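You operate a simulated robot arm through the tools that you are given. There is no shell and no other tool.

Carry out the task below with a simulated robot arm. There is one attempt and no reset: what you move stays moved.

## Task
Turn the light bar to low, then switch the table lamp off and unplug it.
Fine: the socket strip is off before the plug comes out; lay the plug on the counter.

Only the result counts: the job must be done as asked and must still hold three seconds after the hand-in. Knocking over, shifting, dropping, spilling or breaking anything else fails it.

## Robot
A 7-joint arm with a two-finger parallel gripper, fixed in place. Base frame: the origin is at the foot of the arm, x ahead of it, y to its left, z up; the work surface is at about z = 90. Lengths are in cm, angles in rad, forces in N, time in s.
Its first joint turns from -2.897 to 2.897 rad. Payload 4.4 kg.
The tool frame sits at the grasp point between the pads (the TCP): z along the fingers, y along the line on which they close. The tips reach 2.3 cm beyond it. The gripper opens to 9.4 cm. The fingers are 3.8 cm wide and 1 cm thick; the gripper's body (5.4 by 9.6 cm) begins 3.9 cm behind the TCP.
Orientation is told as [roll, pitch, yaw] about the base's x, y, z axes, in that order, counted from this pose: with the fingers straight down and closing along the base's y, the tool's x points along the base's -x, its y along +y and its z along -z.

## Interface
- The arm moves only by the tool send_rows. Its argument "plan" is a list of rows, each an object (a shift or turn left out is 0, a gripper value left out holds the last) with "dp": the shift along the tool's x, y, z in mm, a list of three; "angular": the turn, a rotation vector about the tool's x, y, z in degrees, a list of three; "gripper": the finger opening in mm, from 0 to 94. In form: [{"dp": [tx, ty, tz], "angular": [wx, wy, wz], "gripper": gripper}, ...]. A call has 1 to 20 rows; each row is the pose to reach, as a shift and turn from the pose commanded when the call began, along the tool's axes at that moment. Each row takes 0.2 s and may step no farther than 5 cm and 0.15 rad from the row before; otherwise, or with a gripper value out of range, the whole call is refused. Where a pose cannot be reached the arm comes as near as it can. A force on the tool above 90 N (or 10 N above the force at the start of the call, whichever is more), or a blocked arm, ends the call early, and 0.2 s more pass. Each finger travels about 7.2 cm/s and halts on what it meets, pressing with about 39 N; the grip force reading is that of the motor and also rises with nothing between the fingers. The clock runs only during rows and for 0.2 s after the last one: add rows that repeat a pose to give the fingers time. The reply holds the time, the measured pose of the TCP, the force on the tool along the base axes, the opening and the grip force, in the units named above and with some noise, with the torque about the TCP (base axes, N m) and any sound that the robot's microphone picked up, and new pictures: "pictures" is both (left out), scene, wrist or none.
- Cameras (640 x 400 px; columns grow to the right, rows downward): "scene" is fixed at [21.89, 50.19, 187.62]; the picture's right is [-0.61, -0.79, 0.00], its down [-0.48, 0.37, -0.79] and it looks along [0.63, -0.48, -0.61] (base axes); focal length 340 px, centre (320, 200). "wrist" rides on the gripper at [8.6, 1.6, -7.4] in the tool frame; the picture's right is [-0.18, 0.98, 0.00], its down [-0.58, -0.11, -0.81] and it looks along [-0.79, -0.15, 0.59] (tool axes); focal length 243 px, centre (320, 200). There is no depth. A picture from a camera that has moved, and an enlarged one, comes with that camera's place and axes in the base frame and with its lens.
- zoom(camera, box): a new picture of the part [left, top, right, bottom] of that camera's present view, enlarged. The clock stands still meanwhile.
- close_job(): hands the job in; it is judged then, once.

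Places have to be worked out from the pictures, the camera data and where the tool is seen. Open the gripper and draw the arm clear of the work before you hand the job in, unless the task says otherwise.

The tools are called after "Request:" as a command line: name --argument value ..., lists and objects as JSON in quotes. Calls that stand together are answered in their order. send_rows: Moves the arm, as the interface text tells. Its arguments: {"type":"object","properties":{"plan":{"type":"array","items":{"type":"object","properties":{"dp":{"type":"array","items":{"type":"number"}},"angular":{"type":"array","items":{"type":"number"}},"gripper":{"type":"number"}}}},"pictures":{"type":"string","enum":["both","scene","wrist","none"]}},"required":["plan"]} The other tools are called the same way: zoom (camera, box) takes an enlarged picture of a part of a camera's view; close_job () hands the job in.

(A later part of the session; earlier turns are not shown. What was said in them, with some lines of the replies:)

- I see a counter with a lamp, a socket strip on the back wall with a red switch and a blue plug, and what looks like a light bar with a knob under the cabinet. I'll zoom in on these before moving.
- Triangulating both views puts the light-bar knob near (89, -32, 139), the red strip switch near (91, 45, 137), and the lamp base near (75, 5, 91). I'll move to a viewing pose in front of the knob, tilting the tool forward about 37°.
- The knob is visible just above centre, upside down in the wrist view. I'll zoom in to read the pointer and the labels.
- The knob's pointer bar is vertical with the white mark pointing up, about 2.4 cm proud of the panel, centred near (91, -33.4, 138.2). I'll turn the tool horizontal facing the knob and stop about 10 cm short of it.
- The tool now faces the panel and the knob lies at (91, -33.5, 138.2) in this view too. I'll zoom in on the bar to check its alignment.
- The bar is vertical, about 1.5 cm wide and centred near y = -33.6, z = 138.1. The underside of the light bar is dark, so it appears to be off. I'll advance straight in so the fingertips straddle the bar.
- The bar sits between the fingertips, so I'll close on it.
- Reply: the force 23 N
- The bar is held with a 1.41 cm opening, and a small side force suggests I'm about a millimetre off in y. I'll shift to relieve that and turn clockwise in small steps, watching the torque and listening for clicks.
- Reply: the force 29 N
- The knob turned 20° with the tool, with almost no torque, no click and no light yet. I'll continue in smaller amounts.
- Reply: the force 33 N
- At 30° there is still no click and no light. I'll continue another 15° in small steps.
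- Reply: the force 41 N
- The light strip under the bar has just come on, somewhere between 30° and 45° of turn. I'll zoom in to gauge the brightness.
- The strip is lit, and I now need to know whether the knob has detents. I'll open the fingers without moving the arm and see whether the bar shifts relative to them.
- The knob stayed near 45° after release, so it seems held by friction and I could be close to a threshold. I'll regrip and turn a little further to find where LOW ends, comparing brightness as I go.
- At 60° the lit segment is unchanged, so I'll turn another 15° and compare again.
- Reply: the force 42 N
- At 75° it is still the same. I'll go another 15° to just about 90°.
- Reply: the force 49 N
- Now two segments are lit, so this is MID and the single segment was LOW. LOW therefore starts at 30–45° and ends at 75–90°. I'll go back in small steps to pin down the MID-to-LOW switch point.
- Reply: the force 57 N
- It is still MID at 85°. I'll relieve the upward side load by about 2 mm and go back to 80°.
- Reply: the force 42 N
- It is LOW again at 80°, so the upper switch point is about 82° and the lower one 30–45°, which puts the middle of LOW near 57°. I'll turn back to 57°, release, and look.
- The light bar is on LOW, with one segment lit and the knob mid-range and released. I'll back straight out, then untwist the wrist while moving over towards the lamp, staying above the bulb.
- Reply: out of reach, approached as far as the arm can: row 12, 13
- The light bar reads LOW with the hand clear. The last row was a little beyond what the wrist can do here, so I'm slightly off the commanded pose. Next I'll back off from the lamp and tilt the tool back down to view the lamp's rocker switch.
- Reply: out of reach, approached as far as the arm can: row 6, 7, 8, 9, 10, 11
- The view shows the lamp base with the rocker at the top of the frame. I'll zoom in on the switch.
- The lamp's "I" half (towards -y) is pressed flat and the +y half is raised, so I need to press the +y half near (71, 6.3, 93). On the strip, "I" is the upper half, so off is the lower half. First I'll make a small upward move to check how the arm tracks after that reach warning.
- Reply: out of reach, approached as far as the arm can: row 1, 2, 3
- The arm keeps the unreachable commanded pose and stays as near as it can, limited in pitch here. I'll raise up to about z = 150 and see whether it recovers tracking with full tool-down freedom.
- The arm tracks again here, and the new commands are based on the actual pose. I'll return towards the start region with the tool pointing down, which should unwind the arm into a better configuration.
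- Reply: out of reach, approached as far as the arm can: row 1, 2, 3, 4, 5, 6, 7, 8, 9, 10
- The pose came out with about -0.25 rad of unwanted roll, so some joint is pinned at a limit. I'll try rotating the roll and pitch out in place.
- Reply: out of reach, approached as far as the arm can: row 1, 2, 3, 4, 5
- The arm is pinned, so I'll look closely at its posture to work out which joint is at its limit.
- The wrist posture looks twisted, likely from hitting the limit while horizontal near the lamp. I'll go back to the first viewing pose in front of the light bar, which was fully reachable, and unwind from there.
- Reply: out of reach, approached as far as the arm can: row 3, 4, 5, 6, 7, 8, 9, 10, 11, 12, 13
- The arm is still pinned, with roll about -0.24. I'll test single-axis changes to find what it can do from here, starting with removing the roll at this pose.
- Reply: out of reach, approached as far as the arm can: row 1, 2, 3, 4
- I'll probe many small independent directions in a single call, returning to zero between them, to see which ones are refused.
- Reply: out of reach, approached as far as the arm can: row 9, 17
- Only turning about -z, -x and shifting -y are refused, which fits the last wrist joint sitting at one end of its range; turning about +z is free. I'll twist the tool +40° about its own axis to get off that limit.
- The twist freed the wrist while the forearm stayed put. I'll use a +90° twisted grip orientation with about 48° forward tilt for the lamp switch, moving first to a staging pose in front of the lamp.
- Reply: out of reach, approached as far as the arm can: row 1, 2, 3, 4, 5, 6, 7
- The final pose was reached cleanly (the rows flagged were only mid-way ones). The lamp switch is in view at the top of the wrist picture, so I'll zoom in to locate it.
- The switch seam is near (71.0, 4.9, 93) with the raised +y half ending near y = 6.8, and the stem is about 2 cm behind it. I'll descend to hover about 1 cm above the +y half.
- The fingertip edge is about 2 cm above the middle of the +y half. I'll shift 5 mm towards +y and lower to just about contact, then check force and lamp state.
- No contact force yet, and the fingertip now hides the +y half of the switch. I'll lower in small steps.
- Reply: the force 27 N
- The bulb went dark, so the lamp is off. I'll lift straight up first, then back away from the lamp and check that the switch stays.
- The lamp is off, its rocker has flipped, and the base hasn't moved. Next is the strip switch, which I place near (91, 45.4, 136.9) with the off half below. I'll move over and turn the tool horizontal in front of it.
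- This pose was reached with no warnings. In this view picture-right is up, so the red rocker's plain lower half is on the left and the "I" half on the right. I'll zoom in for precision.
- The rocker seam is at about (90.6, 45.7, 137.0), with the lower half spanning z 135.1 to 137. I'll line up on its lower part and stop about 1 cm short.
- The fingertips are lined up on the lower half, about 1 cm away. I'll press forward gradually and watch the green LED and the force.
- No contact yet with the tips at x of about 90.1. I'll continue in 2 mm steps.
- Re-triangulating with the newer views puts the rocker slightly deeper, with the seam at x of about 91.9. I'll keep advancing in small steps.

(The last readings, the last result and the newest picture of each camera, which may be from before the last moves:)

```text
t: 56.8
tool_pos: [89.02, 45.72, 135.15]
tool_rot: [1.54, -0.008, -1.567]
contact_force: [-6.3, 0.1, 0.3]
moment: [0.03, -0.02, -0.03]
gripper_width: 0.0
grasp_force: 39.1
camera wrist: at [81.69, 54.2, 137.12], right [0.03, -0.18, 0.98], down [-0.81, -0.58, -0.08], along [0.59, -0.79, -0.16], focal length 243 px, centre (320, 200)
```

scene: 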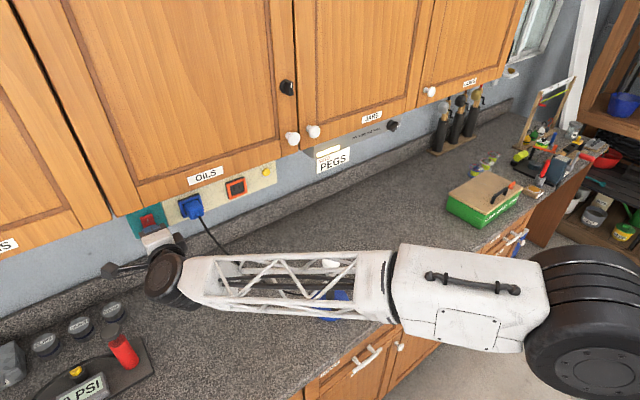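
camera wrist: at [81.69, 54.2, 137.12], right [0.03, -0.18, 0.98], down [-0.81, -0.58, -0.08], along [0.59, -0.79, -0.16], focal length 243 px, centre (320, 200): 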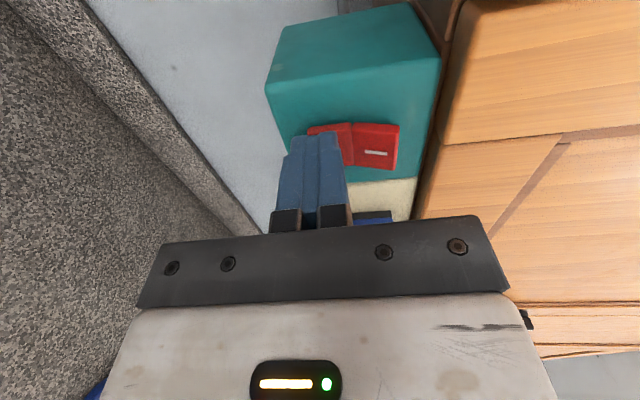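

The green LED is out and the rocker has flipped, so the strip is off. I'll back straight out and check it stays that way.

Request:
send_rows --plan '[{"dp": [0, 0, -20]}, {"dp": [0, 0, -60]}, {"dp": [0, 0, -100]}, {"dp": [0, 0, -130]}, {"dp": [0, 0, -130]}]'

Request:
zoom --camera "scene" --box '[110, 160, 270, 260]'

Request:
zoom --camera "wrist" --box '[260, 0, 400, 140]'

```text
t: 58.0
tool_pos: [76.07, 45.68, 135.4]
tool_rot: [1.538, -0.008, -1.57]
contact_force: [-0.6, -0.4, -0.2]
moment: [0.0, -0.01, 0.02]
gripper_width: 0.0
grasp_force: 38.8
camera wrist: at [68.57, 54.32, 137.3], right [0.03, -0.18, 0.98], down [-0.81, -0.58, -0.08], along [0.59, -0.79, -0.16], focal length 243 px, centre (320, 200)
```

scene: 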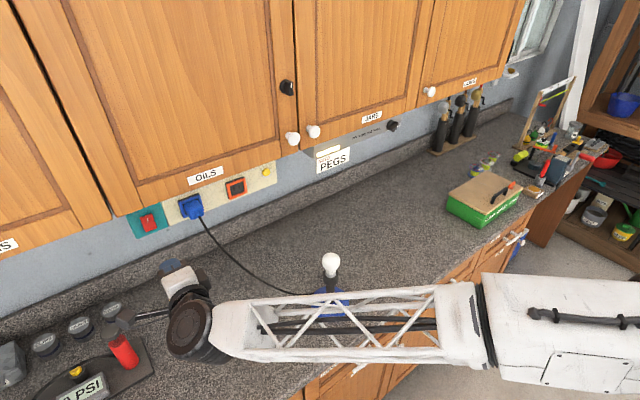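
wrist: 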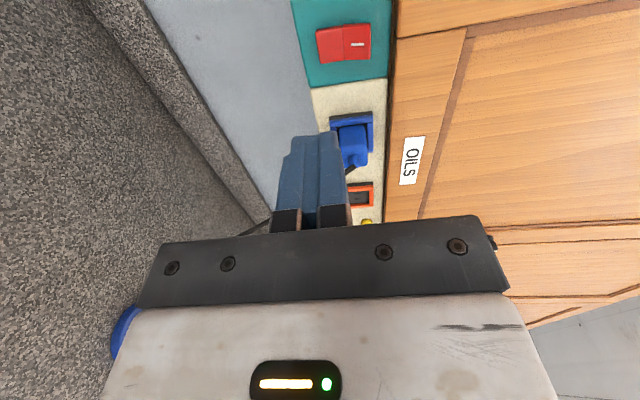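

```text
4.00 times, centred on (190, 210) of scene
camera zoom: at [21.89, 50.19, 187.62], right [-0.61, -0.79, 0.0], down [-0.48, 0.37, -0.79], along [0.63, -0.48, -0.61], focal length 1358 px, centre (840, 160)
```

zoom: 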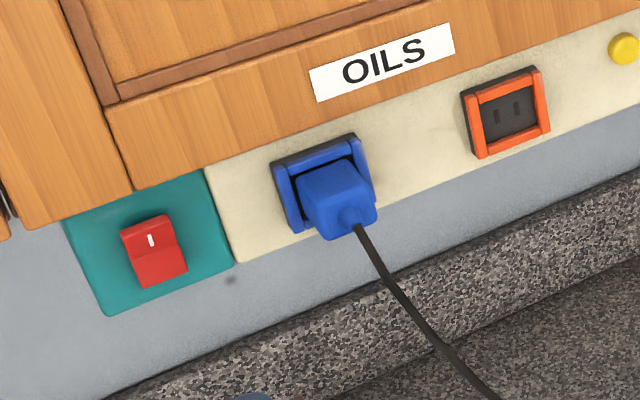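

```text
2.86 times, centred on (330, 70) of wrist
camera zoom: at [68.57, 54.32, 137.3], right [0.03, -0.18, 0.98], down [-0.81, -0.58, -0.08], along [0.59, -0.79, -0.16], focal length 693 px, centre (291, 571)
```

zoom: 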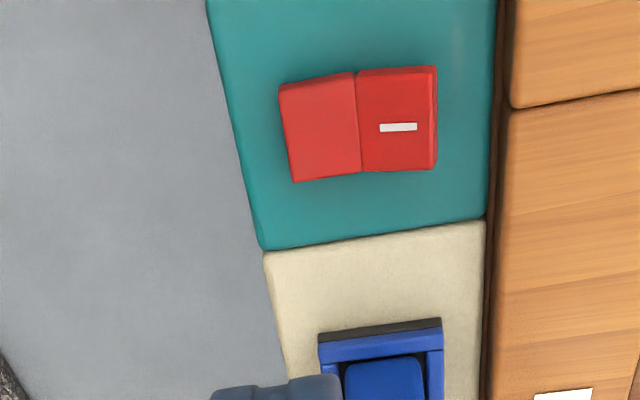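

The strip is off: LED dark and the "I" half popped out. The plug is near y = 35.7, z = 136.5 with its cable leaving the front face downward, so I'll grip it from the sides. I'll twist another +90° so the camera sits above and the fingers close along y, and move in front of the plug.

Request:
send_rows --plan '[{"dp": [-9, 2, -2], "angular": [0, 0, 7.5], "gripper": 60}, {"dp": [-17, 4, -4], "angular": [0, 0, 15]}, {"dp": [-25, 6, -5], "angular": [0, 0, 22.5]}, {"dp": [-34, 9, -7], "angular": [0, 0, 30]}, {"dp": [-42, 11, -9], "angular": [0, 0, 37.5]}, {"dp": [-50, 13, -10], "angular": [0, 0, 45]}, {"dp": [-59, 15, -12], "angular": [0, 0, 52.5]}, {"dp": [-67, 17, -14], "angular": [0, 0, 60]}, {"dp": [-75, 20, -15], "angular": [0, 0, 67.5]}, {"dp": [-84, 22, -17], "angular": [0, 0, 75]}, {"dp": [-92, 24, -19], "angular": [0, 0, 82.5]}, {"dp": [-100, 26, -20], "angular": [0, 0, 90]}, {"dp": [-100, 26, -20], "angular": [0, 0, 90]}]'

```text
t: 60.8
tool_pos: [74.17, 35.57, 138.45]
tool_rot: [0.154, 1.538, -2.987]
contact_force: [-0.8, -0.4, 0.1]
moment: [0.01, -0.02, -0.02]
gripper_width: 5.99
grasp_force: 0.0
camera wrist: at [67.08, 33.96, 147.36], right [-0.01, -0.98, -0.18], down [-0.82, 0.11, -0.56], along [0.57, 0.14, -0.81], focal length 243 px, centre (320, 200)
```

scene: 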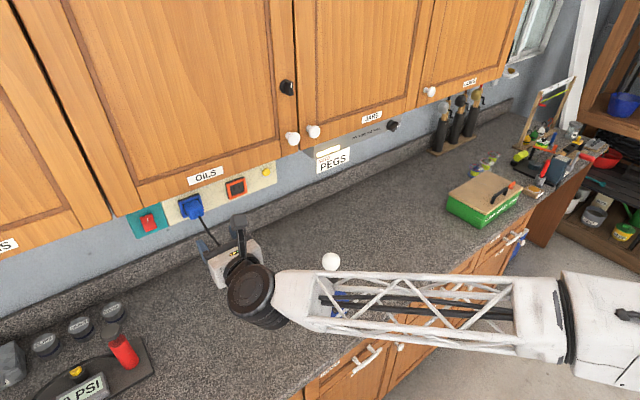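
wrist: 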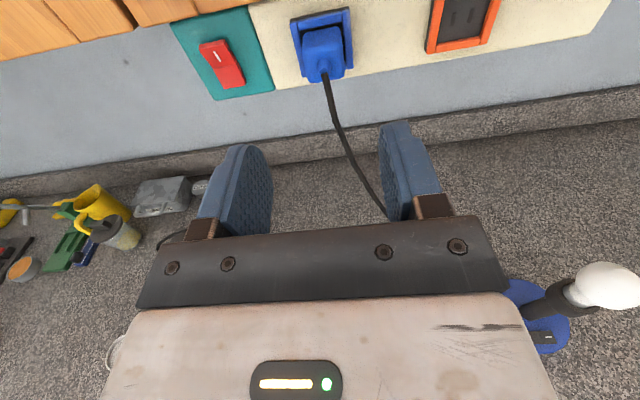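

Now I have a good upright view of the plug from above, with no reach warnings. I'll zoom in to measure it.

Request:
zoom --camera "wrist" --box '[260, 0, 400, 88]'

Request:
zoom --camera "scene" --box '[150, 170, 270, 245]'

```text
4.55 times, centred on (330, 44) of wrist
camera zoom: at [67.08, 33.96, 147.36], right [-0.01, -0.98, -0.18], down [-0.82, 0.11, -0.56], along [0.57, 0.14, -0.81], focal length 1103 px, centre (274, 909)
```

zoom: 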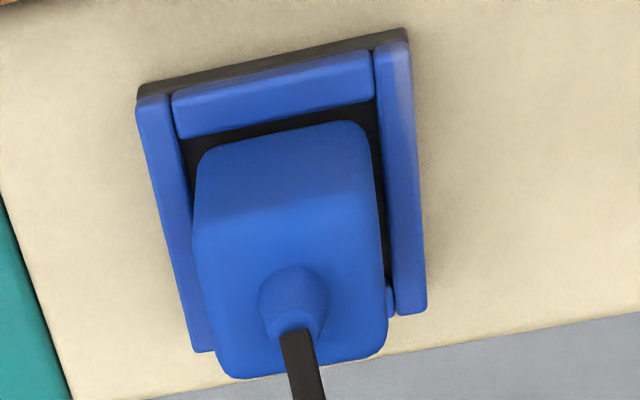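

```text
5.33 times, centred on (210, 208) of scene
camera zoom: at [21.89, 50.19, 187.62], right [-0.61, -0.79, 0.0], down [-0.48, 0.37, -0.79], along [0.63, -0.48, -0.61], focal length 1811 px, centre (907, 160)
```

zoom: 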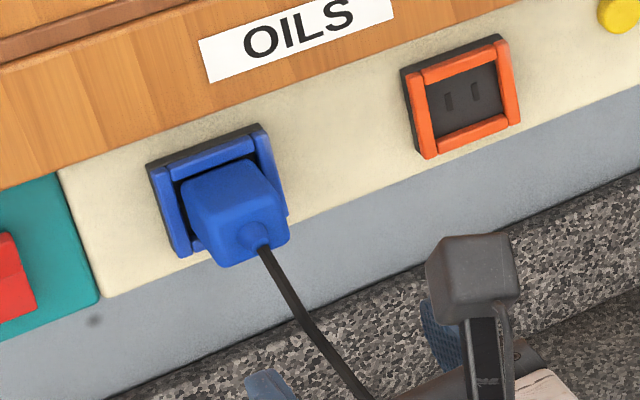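

The plug body is about 3.3 cm wide and 2.8 cm tall, with its front face near x = 88 and centre near y = 35.3, z = 137. I'll close half the distance and level the tool so a second wrist view can pin down its depth.

Request:
send_rows --plan '[{"dp": [-6, 1, 30], "angular": [0, 0.8, 0]}, {"dp": [-12, 2.4, 58.7], "angular": [0, 1.6, 0]}, {"dp": [-12, 2.4, 58.7], "angular": [0, 1.6, 0]}]'

Request:
zoom --camera "wrist" --box '[240, 40, 400, 140]'

Request:
zoom --camera "scene" --box '[150, 170, 270, 245]'

```text
t: 61.6
tool_pos: [79.96, 35.39, 136.82]
tool_rot: [0.97, 1.564, -2.172]
contact_force: [-0.5, 0.4, 0.5]
moment: [0.01, -0.01, -0.03]
gripper_width: 6.0
grasp_force: 0.0
camera wrist: at [72.47, 33.67, 145.64], right [0.0, -0.98, -0.18], down [-0.81, 0.1, -0.58], along [0.59, 0.14, -0.8], focal length 243 px, centre (320, 200)
```

scene: 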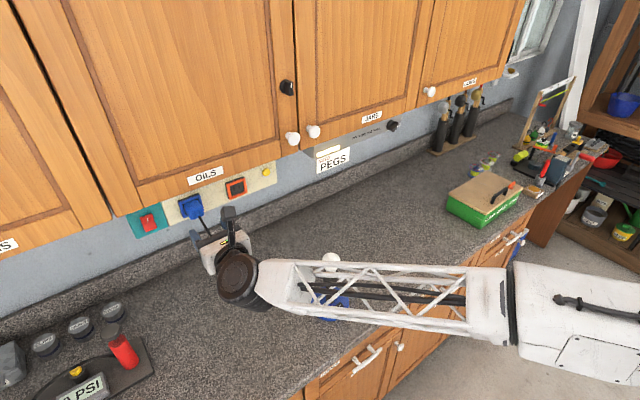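
wrist: 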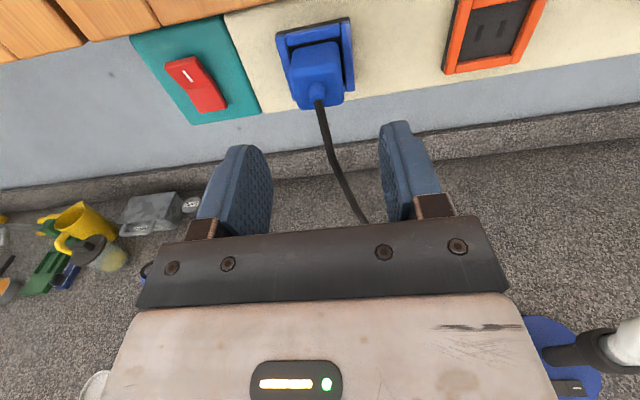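

```text
4.00 times, centred on (320, 90) of wrist
camera zoom: at [72.47, 33.67, 145.64], right [0.0, -0.98, -0.18], down [-0.81, 0.1, -0.58], along [0.59, 0.14, -0.8], focal length 970 px, centre (320, 640)
```

zoom: 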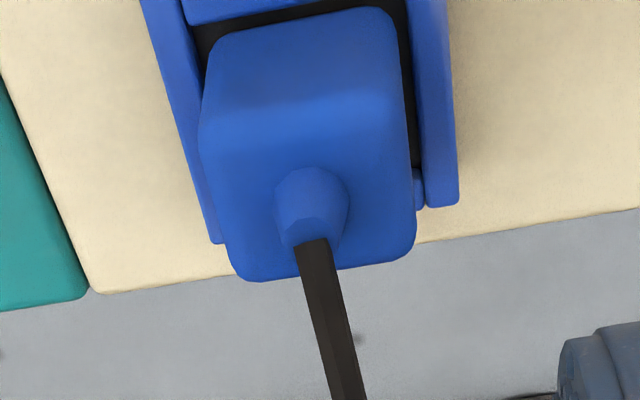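

```text
5.33 times, centred on (210, 208) of scene
camera zoom: at [21.89, 50.19, 187.62], right [-0.61, -0.79, 0.0], down [-0.48, 0.37, -0.79], along [0.63, -0.48, -0.61], focal length 1811 px, centre (907, 160)
```

zoom: 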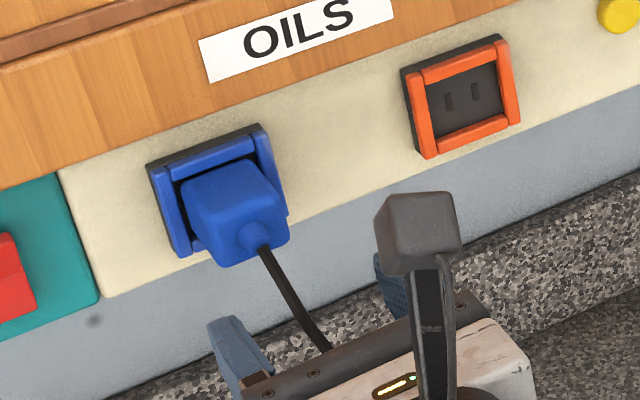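

The socket rim is about ±2.5 cm around (35.3, 137.2), so the tips must stay ahead of x of about 91. I'll advance with the fingers straddling the plug until the tips reach x of about 90.

Request:
send_rows --plan '[{"dp": [3, 1, 25]}, {"dp": [3, 1, 48]}, {"dp": [3, 1, 65]}, {"dp": [3, 1, 74]}, {"dp": [3, 1, 78]}, {"dp": [3, 1, 78]}]'

Request:
zoom --camera "wrist" --box '[220, 80, 420, 205]'

Request:
zoom --camera "scene" --box '[150, 170, 270, 245]'

```text
t: 63.0
tool_pos: [87.9, 35.36, 137.33]
tool_rot: [0.982, 1.564, -2.161]
contact_force: [0.2, -0.5, 0.7]
moment: [0.02, 0.03, -0.02]
gripper_width: 5.99
grasp_force: 0.0
camera wrist: at [80.42, 33.62, 145.99], right [0.0, -0.98, -0.18], down [-0.81, 0.1, -0.58], along [0.59, 0.14, -0.8], focal length 243 px, centre (320, 200)
```

scene: 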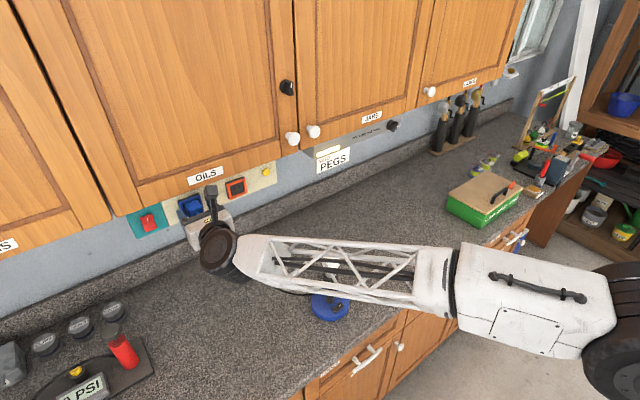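
wrist: 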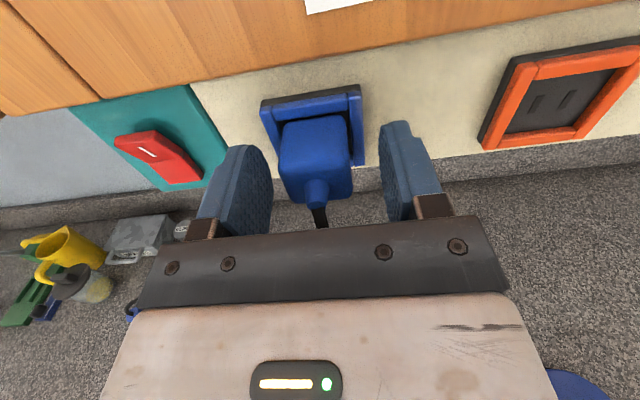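

```text
3.20 times, centred on (320, 142) of wrist
camera zoom: at [80.42, 33.62, 145.99], right [0.0, -0.98, -0.18], down [-0.81, 0.1, -0.58], along [0.59, 0.14, -0.8], focal length 776 px, centre (320, 384)
```

zoom: 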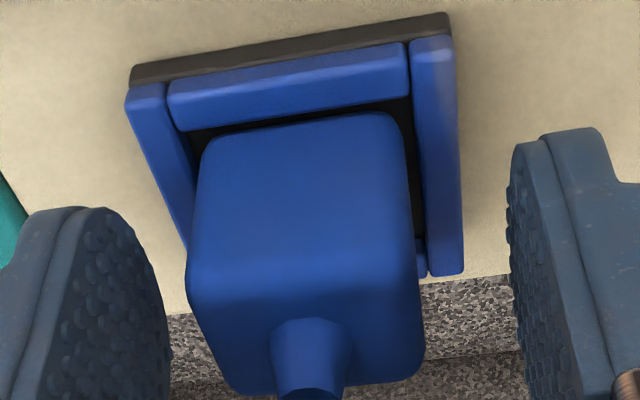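

```text
5.33 times, centred on (210, 208) of scene
camera zoom: at [21.89, 50.19, 187.62], right [-0.61, -0.79, 0.0], down [-0.48, 0.37, -0.79], along [0.63, -0.48, -0.61], focal length 1811 px, centre (907, 160)
```

zoom: 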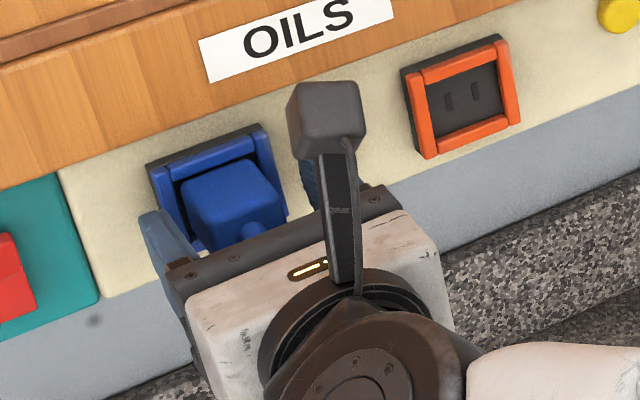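

The plug body sits between the fingers with the tips just ahead of the rim. I'll close on it.

Request:
send_rows --plan '[{"dp": [0, 1, 0], "gripper": 25}, {"dp": [0, 1, 0]}, {"dp": [0, 1, 0]}, {"dp": [0, 1, 0]}]'

Request:
zoom --camera "wrist" --box '[220, 80, 420, 205]'

```text
t: 64.0
tool_pos: [87.83, 35.25, 137.2]
tool_rot: [0.944, 1.563, -2.193]
contact_force: [-2.6, 20.2, -1.9]
moment: [0.3, 0.14, 0.68]
gripper_width: 3.34
grasp_force: 38.8
heard: snap
camera wrist: at [80.42, 33.57, 145.95], right [0.0, -0.98, -0.18], down [-0.81, 0.1, -0.58], along [0.59, 0.14, -0.8], focal length 243 px, centre (320, 200)
```

scene: 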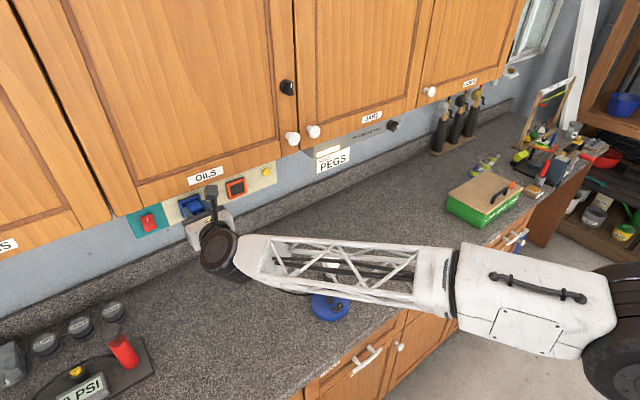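
wrist: 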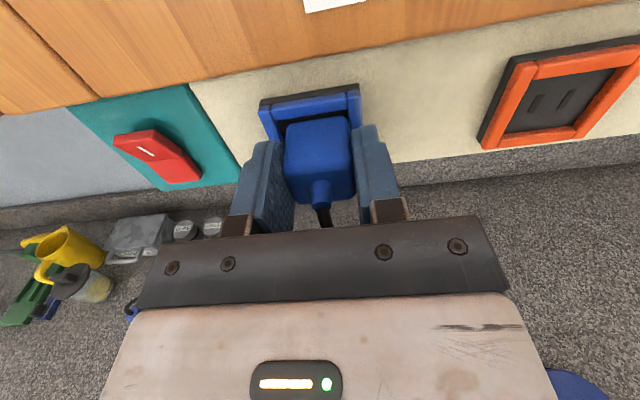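

```text
3.20 times, centred on (320, 142) of wrist
camera zoom: at [80.42, 33.57, 145.95], right [0.0, -0.98, -0.18], down [-0.81, 0.1, -0.58], along [0.59, 0.14, -0.8], focal length 776 px, centre (320, 384)
```

zoom: 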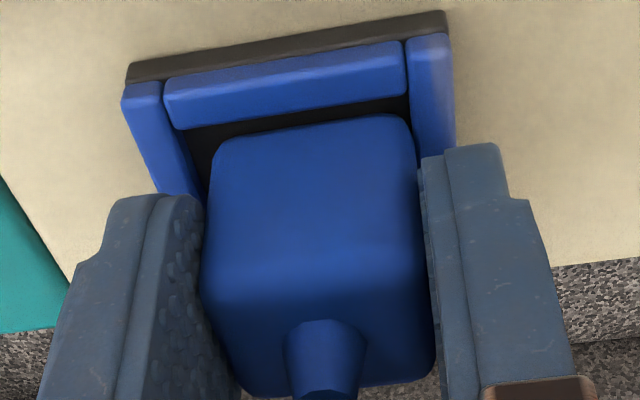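

I heard a snap and the plug seems to have shifted slightly, most likely unseating, with the strip already off. I'll check the surroundings closely before pulling.

Request:
zoom --camera "scene" --box '[110, 160, 290, 272]'

Request:
zoom --camera "scene" --box '[240, 220, 460, 360]'

```text
3.56 times, centred on (200, 216) of scene
camera zoom: at [21.89, 50.19, 187.62], right [-0.61, -0.79, 0.0], down [-0.48, 0.37, -0.79], along [0.63, -0.48, -0.61], focal length 1207 px, centre (747, 143)
```

zoom: 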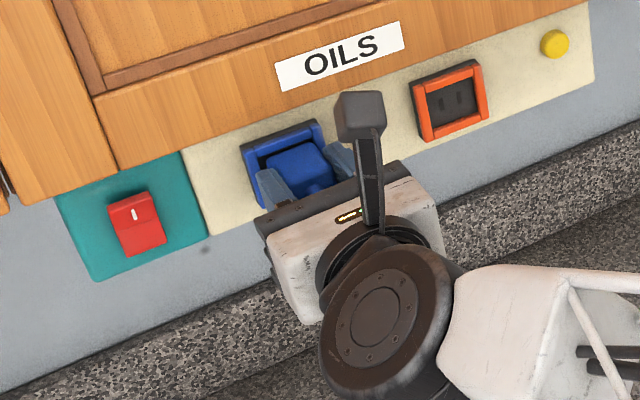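

```text
2.86 times, centred on (350, 290) of scene
camera zoom: at [21.89, 50.19, 187.62], right [-0.61, -0.79, 0.0], down [-0.48, 0.37, -0.79], along [0.63, -0.48, -0.61], focal length 970 px, centre (234, -57)
```

zoom: 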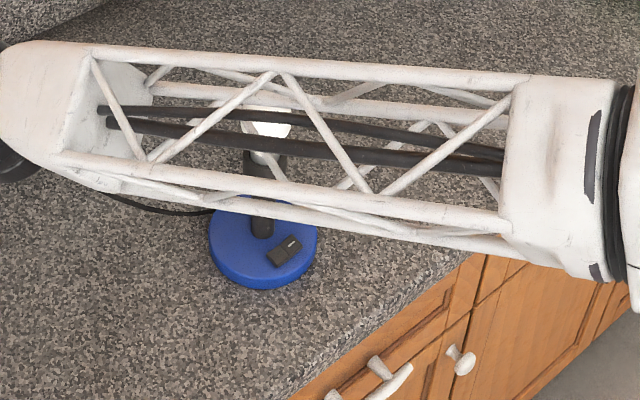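

Nothing else is disturbed: the strip is still off and the lamp is in place. I'll pull the plug straight out, slowly at first.

Request:
send_rows --plan '[{"dp": [0, -1, -5]}, {"dp": [0, -1, -12]}, {"dp": [0, -1, -22]}, {"dp": [0, -1, -35]}, {"dp": [0, -1, -50]}, {"dp": [0, -1, -50]}]'

Request:
zoom --camera "wrist" --box '[220, 50, 420, 230]'

```text
t: 65.4
tool_pos: [82.92, 35.36, 137.12]
tool_rot: [1.007, 1.563, -2.131]
contact_force: [0.0, 0.0, 0.6]
moment: [-0.03, 0.01, 0.03]
gripper_width: 3.32
grasp_force: 39.1
camera wrist: at [75.54, 33.67, 145.97], right [0.0, -0.98, -0.18], down [-0.81, 0.1, -0.58], along [0.59, 0.14, -0.8], focal length 243 px, centre (320, 200)
```

scene: 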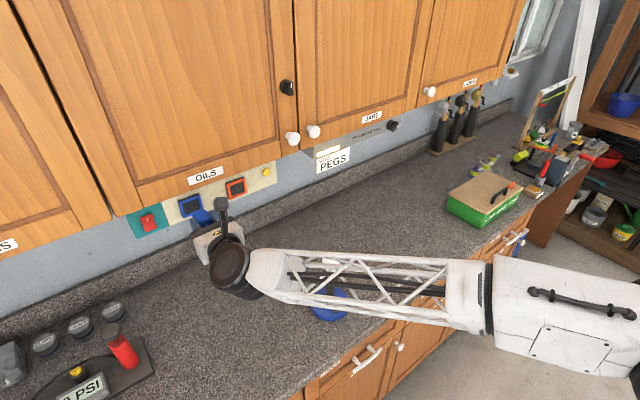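
wrist: 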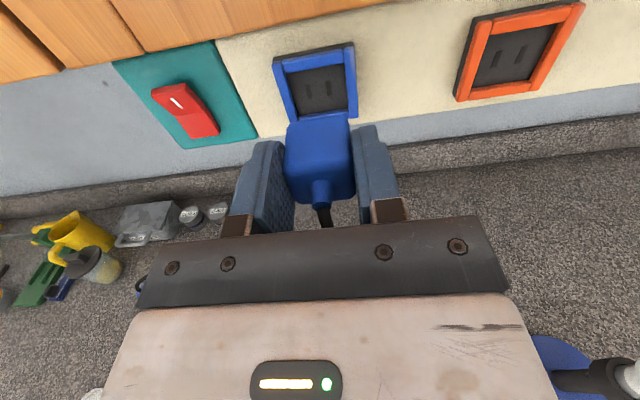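

```text
2.22 times, centred on (320, 140) of wrist
camera zoom: at [75.54, 33.67, 145.97], right [0.0, -0.98, -0.18], down [-0.81, 0.1, -0.58], along [0.59, 0.14, -0.8], focal length 539 px, centre (320, 333)
```

zoom: 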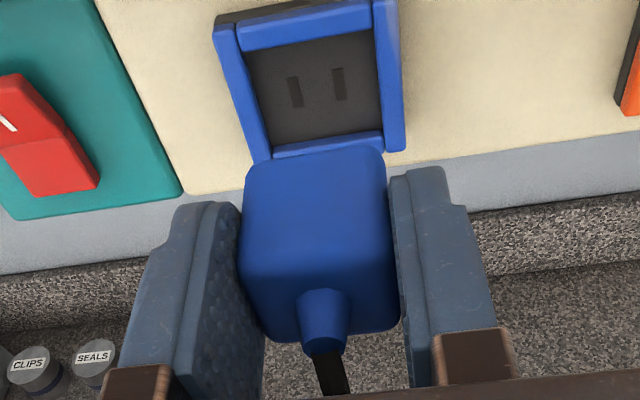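

The plug is out and held, and the empty socket is visible. I'll lower it towards a clear patch of counter near (78, 36), tilting the tool about 25° downward so the wrist stays clear, and stop around 8 cm above the surface.

Request:
send_rows --plan '[{"dp": [0, 0, -25]}, {"dp": [-20, 0, -50]}, {"dp": [-50, -1, -50], "angular": [0, -2, 0]}, {"dp": [-80, -1, -50], "angular": [0, -4, 0]}, {"dp": [-112, -2, -50], "angular": [0, -7, 0]}, {"dp": [-144, -2, -50], "angular": [0, -10, 0]}, {"dp": [-176, -3, -50], "angular": [0, -13, 0]}, {"dp": [-208, -3, -50], "angular": [0, -16, 0]}, {"dp": [-240, -4, -50], "angular": [0, -19, 0]}, {"dp": [-272, -5, -50], "angular": [0, -21, 0]}, {"dp": [-304, -5, -50], "angular": [0, -23, 0]}, {"dp": [-336, -6, -50], "angular": [0, -25, 0]}, {"dp": [-370, -6, -50], "angular": [0, -25, 0]}, {"dp": [-370, -6, -50], "angular": [0, -25, 0]}]'

```text
t: 68.4
tool_pos: [77.73, 35.63, 100.13]
tool_rot: [0.015, 1.132, -3.127]
contact_force: [0.5, 0.2, -0.3]
moment: [0.01, 0.05, 0.03]
gripper_width: 3.34
grasp_force: 38.8
camera wrist: at [74.75, 33.89, 111.21], right [-0.08, -0.98, -0.16], down [-0.98, 0.11, -0.18], along [0.2, 0.14, -0.97], focal length 243 px, centre (320, 200)
```

scene: 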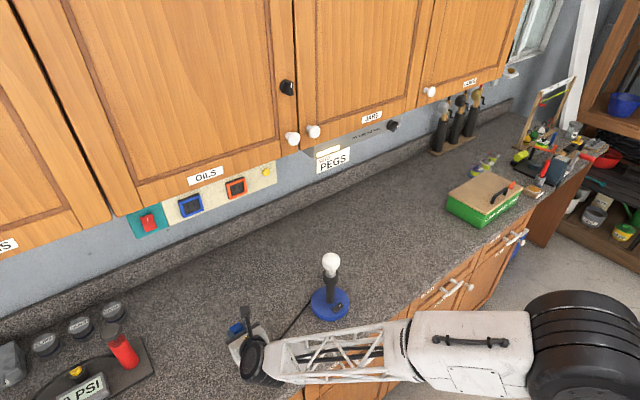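
wrist: 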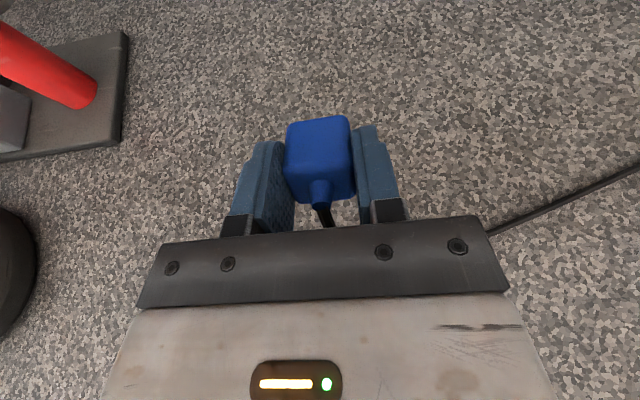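

The plug hangs about 7 cm above clear counter, with the lamp unmoved. I'll lower most of the way, then feel for contact.

Request:
send_rows --plan '[{"dp": [-18, 0, 8.5]}, {"dp": [-36, 0, 17]}, {"dp": [-50, 0, 23.5]}, {"dp": [-58, 0, 27]}, {"dp": [-58, 0, 27]}]'

Request:
zoom --camera "wrist" --box '[220, 80, 420, 240]'

Request:
zoom --camera "scene" --box '[190, 280, 370, 400]'

```text
t: 69.6
tool_pos: [77.64, 35.6, 93.92]
tool_rot: [0.015, 1.129, -3.128]
contact_force: [0.2, 0.2, 0.2]
moment: [0.02, 0.01, -0.01]
gripper_width: 3.34
grasp_force: 39.0
camera wrist: at [74.62, 33.98, 105.04], right [-0.08, -0.98, -0.16], down [-0.98, 0.11, -0.18], along [0.2, 0.14, -0.97], focal length 243 px, centre (320, 200)
```

scene: 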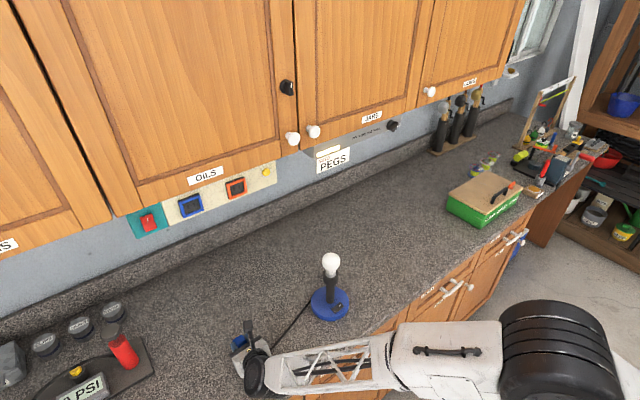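
wrist: 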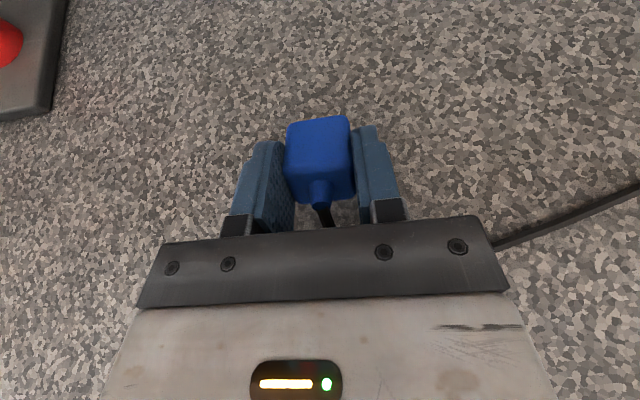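

```text
2.50 times, centred on (320, 160) of wrist
camera zoom: at [74.62, 33.98, 105.04], right [-0.08, -0.98, -0.16], down [-0.98, 0.11, -0.18], along [0.2, 0.14, -0.97], focal length 606 px, centre (320, 300)
```

zoom: 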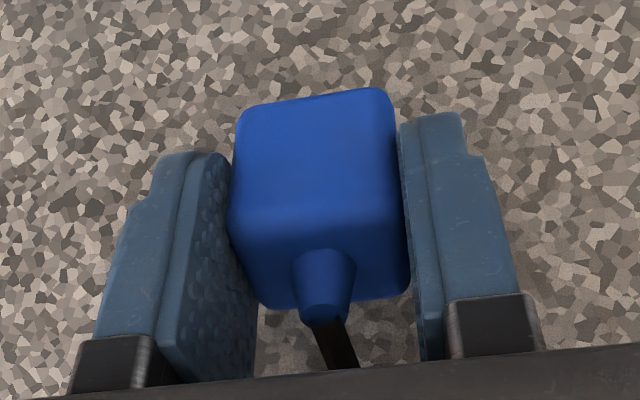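

```text
3.33 times, centred on (280, 340) of scene
camera zoom: at [21.89, 50.19, 187.62], right [-0.61, -0.79, 0.0], down [-0.48, 0.37, -0.79], along [0.63, -0.48, -0.61], focal length 1132 px, centre (453, -267)
```

zoom: 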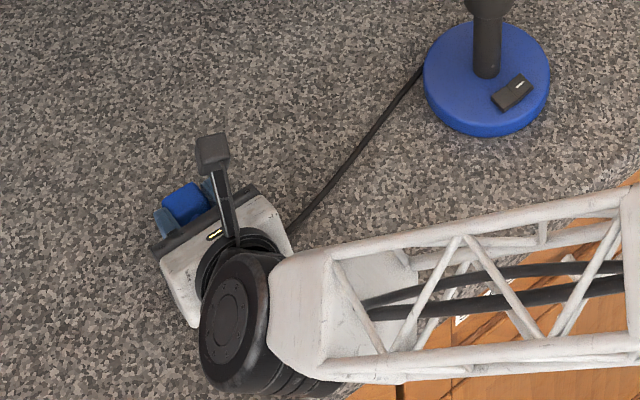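

There's no contact yet at z = 93.9. I'll lower another 1 cm in small steps.

Request:
send_rows --plan '[{"dp": [-2.7, 0, 1.3]}, {"dp": [-5.4, 0, 2.5]}, {"dp": [-7.3, 0, 3.4]}, {"dp": [-9.1, 0, 4.2]}, {"dp": [-9.1, 0, 4.2]}]' --pictures "wrist"

```text
t: 70.8
tool_pos: [77.8, 35.63, 93.32]
tool_rot: [0.011, 1.133, -3.131]
contact_force: [-8.2, 3.6, 32.4]
moment: [0.2, -0.6, 0.08]
gripper_width: 3.32
grasp_force: 39.2
camera wrist: at [74.66, 33.9, 104.3], right [-0.08, -0.98, -0.16], down [-0.98, 0.11, -0.19], along [0.2, 0.14, -0.97], focal length 243 px, centre (320, 200)
```

wrist: 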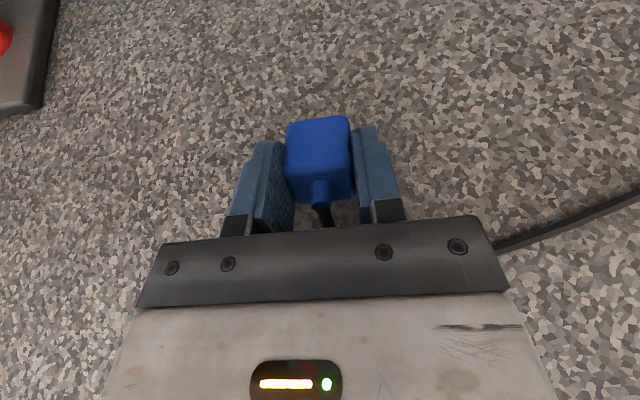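

The plug has touched down with about 32 N. I'll ease up a few millimetres to unload it, then open the fingers in stages.

Request:
send_rows --plan '[{"dp": [3, 0, -1.4]}, {"dp": [4.5, 0, -2.1]}, {"dp": [4.5, 0, -2.1]}, {"dp": [4.5, 0, -2.1], "gripper": 37}, {"dp": [4.5, 0, -2.1], "gripper": 42}, {"dp": [4.5, 0, -2.1], "gripper": 50}, {"dp": [4.5, 0, -2.1], "gripper": 60}, {"dp": [4.5, 0, -2.1]}]'

Request:
zoom --camera "wrist" --box '[220, 80, 420, 240]'

```text
t: 72.6
tool_pos: [77.74, 35.63, 93.26]
tool_rot: [0.016, 1.129, -3.128]
contact_force: [1.0, -0.6, 0.0]
moment: [-0.03, 0.0, 0.02]
gripper_width: 5.97
grasp_force: 0.0
camera wrist: at [74.65, 33.92, 104.45], right [-0.08, -0.98, -0.16], down [-0.98, 0.11, -0.18], along [0.2, 0.14, -0.97], focal length 243 px, centre (320, 200)
```

scene: 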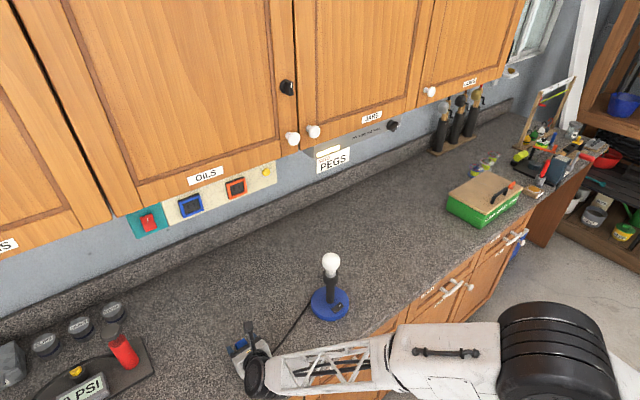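
wrist: 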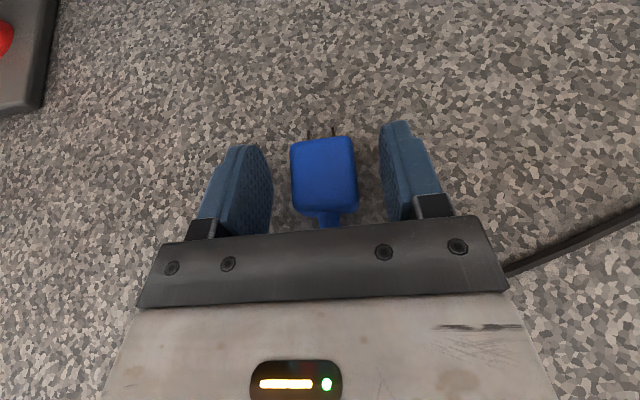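

```text
2.50 times, centred on (320, 160) of wrist
camera zoom: at [74.65, 33.92, 104.45], right [-0.08, -0.98, -0.16], down [-0.98, 0.11, -0.18], along [0.2, 0.14, -0.97], focal length 606 px, centre (320, 300)
```

zoom: 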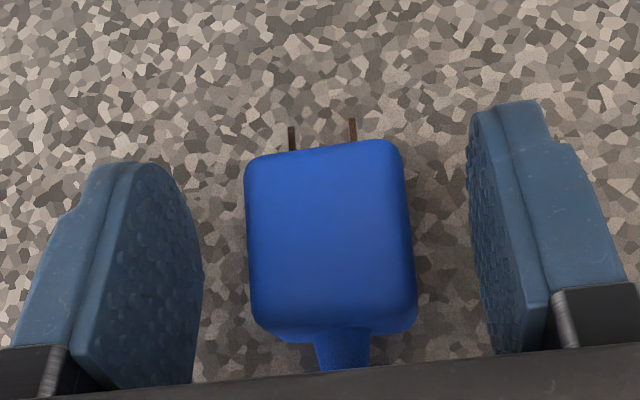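

The plug lies flat on the counter with its prongs visible and the fingers clear on both sides. I'll lift straight up and then draw the arm back.

Request:
send_rows --plan '[{"dp": [9, 0, -4.2]}, {"dp": [27, 0, -12.7]}, {"dp": [54, 0, -25]}, {"dp": [90, 0, -42]}, {"dp": [126, 0, -59]}, {"dp": [163, 0, -76]}, {"dp": [199, 0, -93]}, {"dp": [235, 0, -110]}, {"dp": [272, 0, -127]}, {"dp": [265, 0, -160]}, {"dp": [258, 0, -200]}, {"dp": [258, 0, -200]}]'

Request:
zoom --camera "scene" --box '[190, 240, 390, 380]'

Request:
zoom --camera "scene" --box '[110, 90, 430, 290]'

```text
t: 75.2
tool_pos: [70.53, 35.68, 125.39]
tool_rot: [0.016, 1.128, -3.128]
contact_force: [-0.1, -0.1, 0.2]
moment: [-0.01, 0.05, 0.02]
gripper_width: 6.01
grasp_force: 0.3
camera wrist: at [67.62, 34.04, 136.5], right [-0.08, -0.98, -0.16], down [-0.98, 0.11, -0.18], along [0.2, 0.14, -0.97], focal length 243 px, centre (320, 200)
```

scene: 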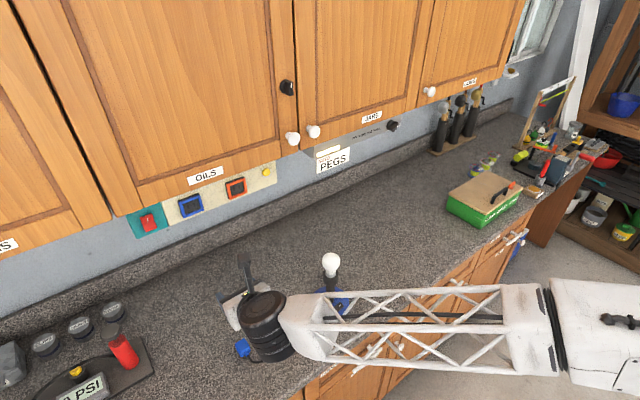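
wrist: 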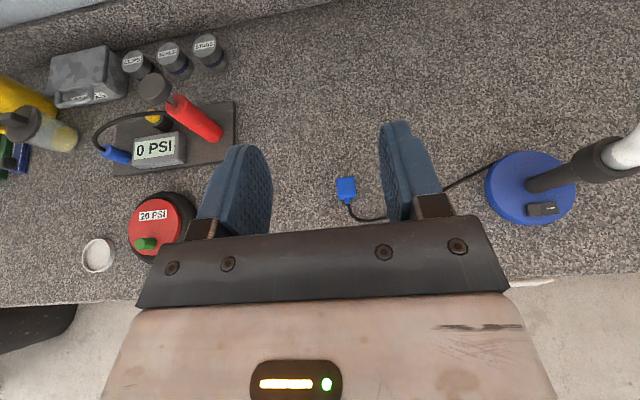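

```text
2.86 times, centred on (290, 310) of scene
camera zoom: at [21.89, 50.19, 187.62], right [-0.61, -0.79, 0.0], down [-0.48, 0.37, -0.79], along [0.63, -0.48, -0.61], focal length 970 px, centre (406, -114)
```

zoom: 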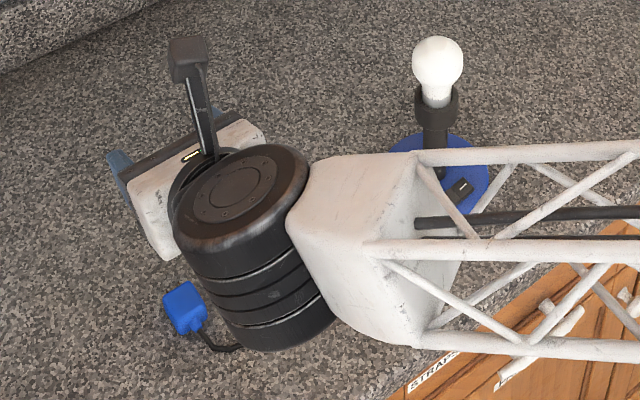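

```text
2.00 times, centred on (270, 190) of scene
camera zoom: at [21.89, 50.19, 187.62], right [-0.61, -0.79, 0.0], down [-0.48, 0.37, -0.79], along [0.63, -0.48, -0.61], focal length 679 px, centre (420, 220)
```

zoom: 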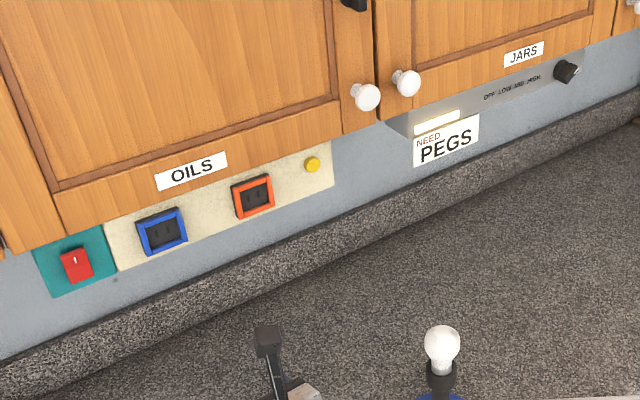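

Everything is in its final state: one light-bar segment lit, lamp dark, strip rocker off with LED out, socket empty, and plug on the counter. I'll raise the arm well clear and do a last check.

Request:
send_rows --plan '[{"dp": [32, 0, -30]}, {"dp": [64, 0, -60]}, {"dp": [96, 0, -89]}, {"dp": [129, 0, -119]}, {"dp": [161, 0, -148]}, {"dp": [193, 0, -178]}, {"dp": [193, 0, -178]}]'

Request:
zoom --camera "scene" --box '[190, 240, 390, 380]'

Request:
zoom --camera "scene" --box '[110, 90, 430, 290]'

```text
t: 76.8
tool_pos: [62.33, 36.03, 150.32]
tool_rot: [0.016, 1.129, -3.126]
contact_force: [0.0, 0.4, -0.3]
moment: [-0.01, -0.02, 0.0]
gripper_width: 6.02
grasp_force: 0.0
camera wrist: at [59.26, 34.32, 161.36], right [-0.08, -0.98, -0.16], down [-0.98, 0.11, -0.18], along [0.2, 0.14, -0.97], focal length 243 px, centre (320, 200)
```

scene: 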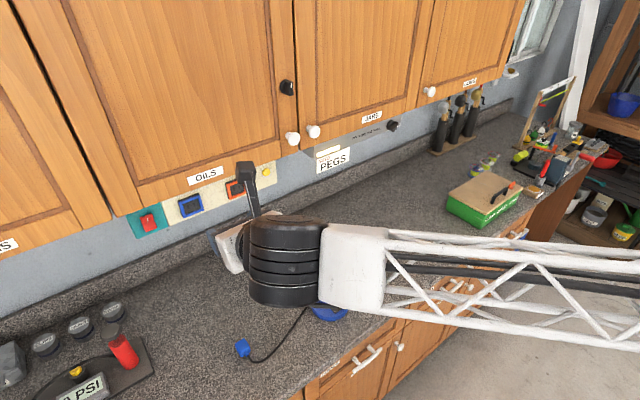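
wrist: 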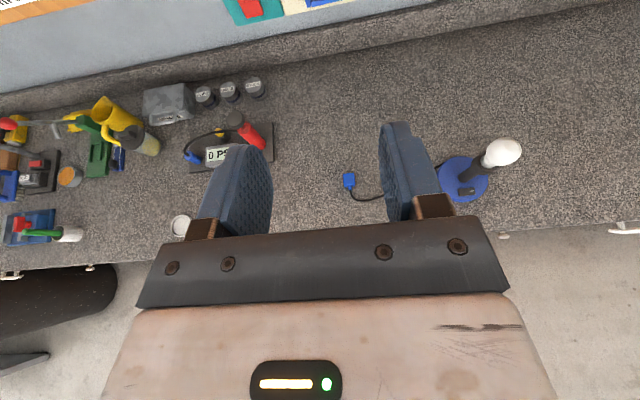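

```text
2.86 times, centred on (290, 310) of scene
camera zoom: at [21.89, 50.19, 187.62], right [-0.61, -0.79, 0.0], down [-0.48, 0.37, -0.79], along [0.63, -0.48, -0.61], focal length 970 px, centre (406, -114)
```

zoom: 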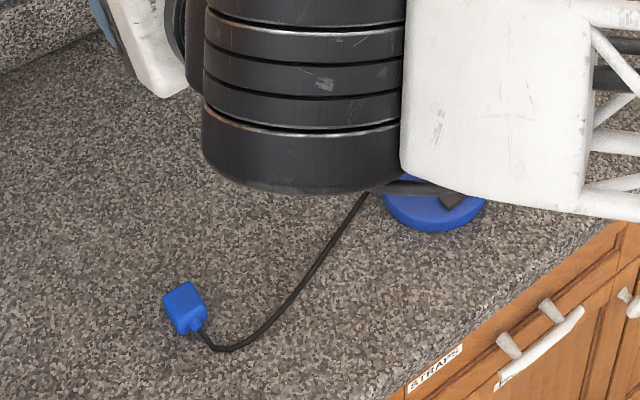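

```text
2.00 times, centred on (270, 190) of scene
camera zoom: at [21.89, 50.19, 187.62], right [-0.61, -0.79, 0.0], down [-0.48, 0.37, -0.79], along [0.63, -0.48, -0.61], focal length 679 px, centre (420, 220)
```

zoom: 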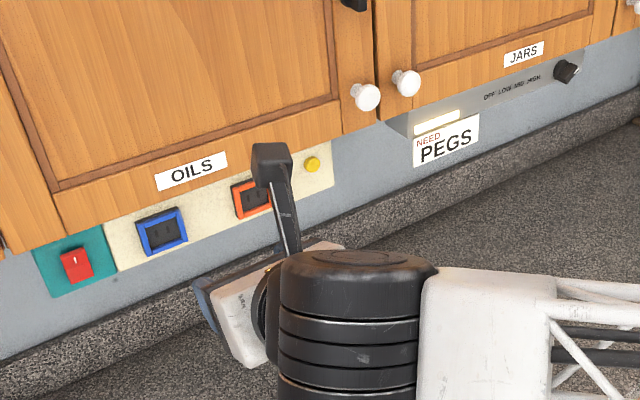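

The last check shows the light bar on LOW, the lamp dark and in place, the strip off, and the plug on the counter. The gripper is open and clear of the work, so I'm handing the job in.

Request:
close_job

```text
The job is handed in.
```

The job is done and handed in; the judging result hasn't come back to me. The last pictures before hand-in showed:

- **Light bar:** it is on LOW with one segment lit. I turned it up to MID briefly to find where LOW ends, then set the knob mid-range in LOW.
- **Table lamp:** the bulb is dark and the base is where it started.
- **Socket strip:** it was switched off before the plug came out. The rocker has flipped and the green LED is out.
- **Plug:** it is out of the socket and lying flat on the counter near (80, 36), with the cable slack. I heard a snap as the gripper closed on it, most likely the plug coming loose; I saw no damage afterwards.

I saw nothing else knocked or shifted. The gripper is open and the arm is raised clear of the work.
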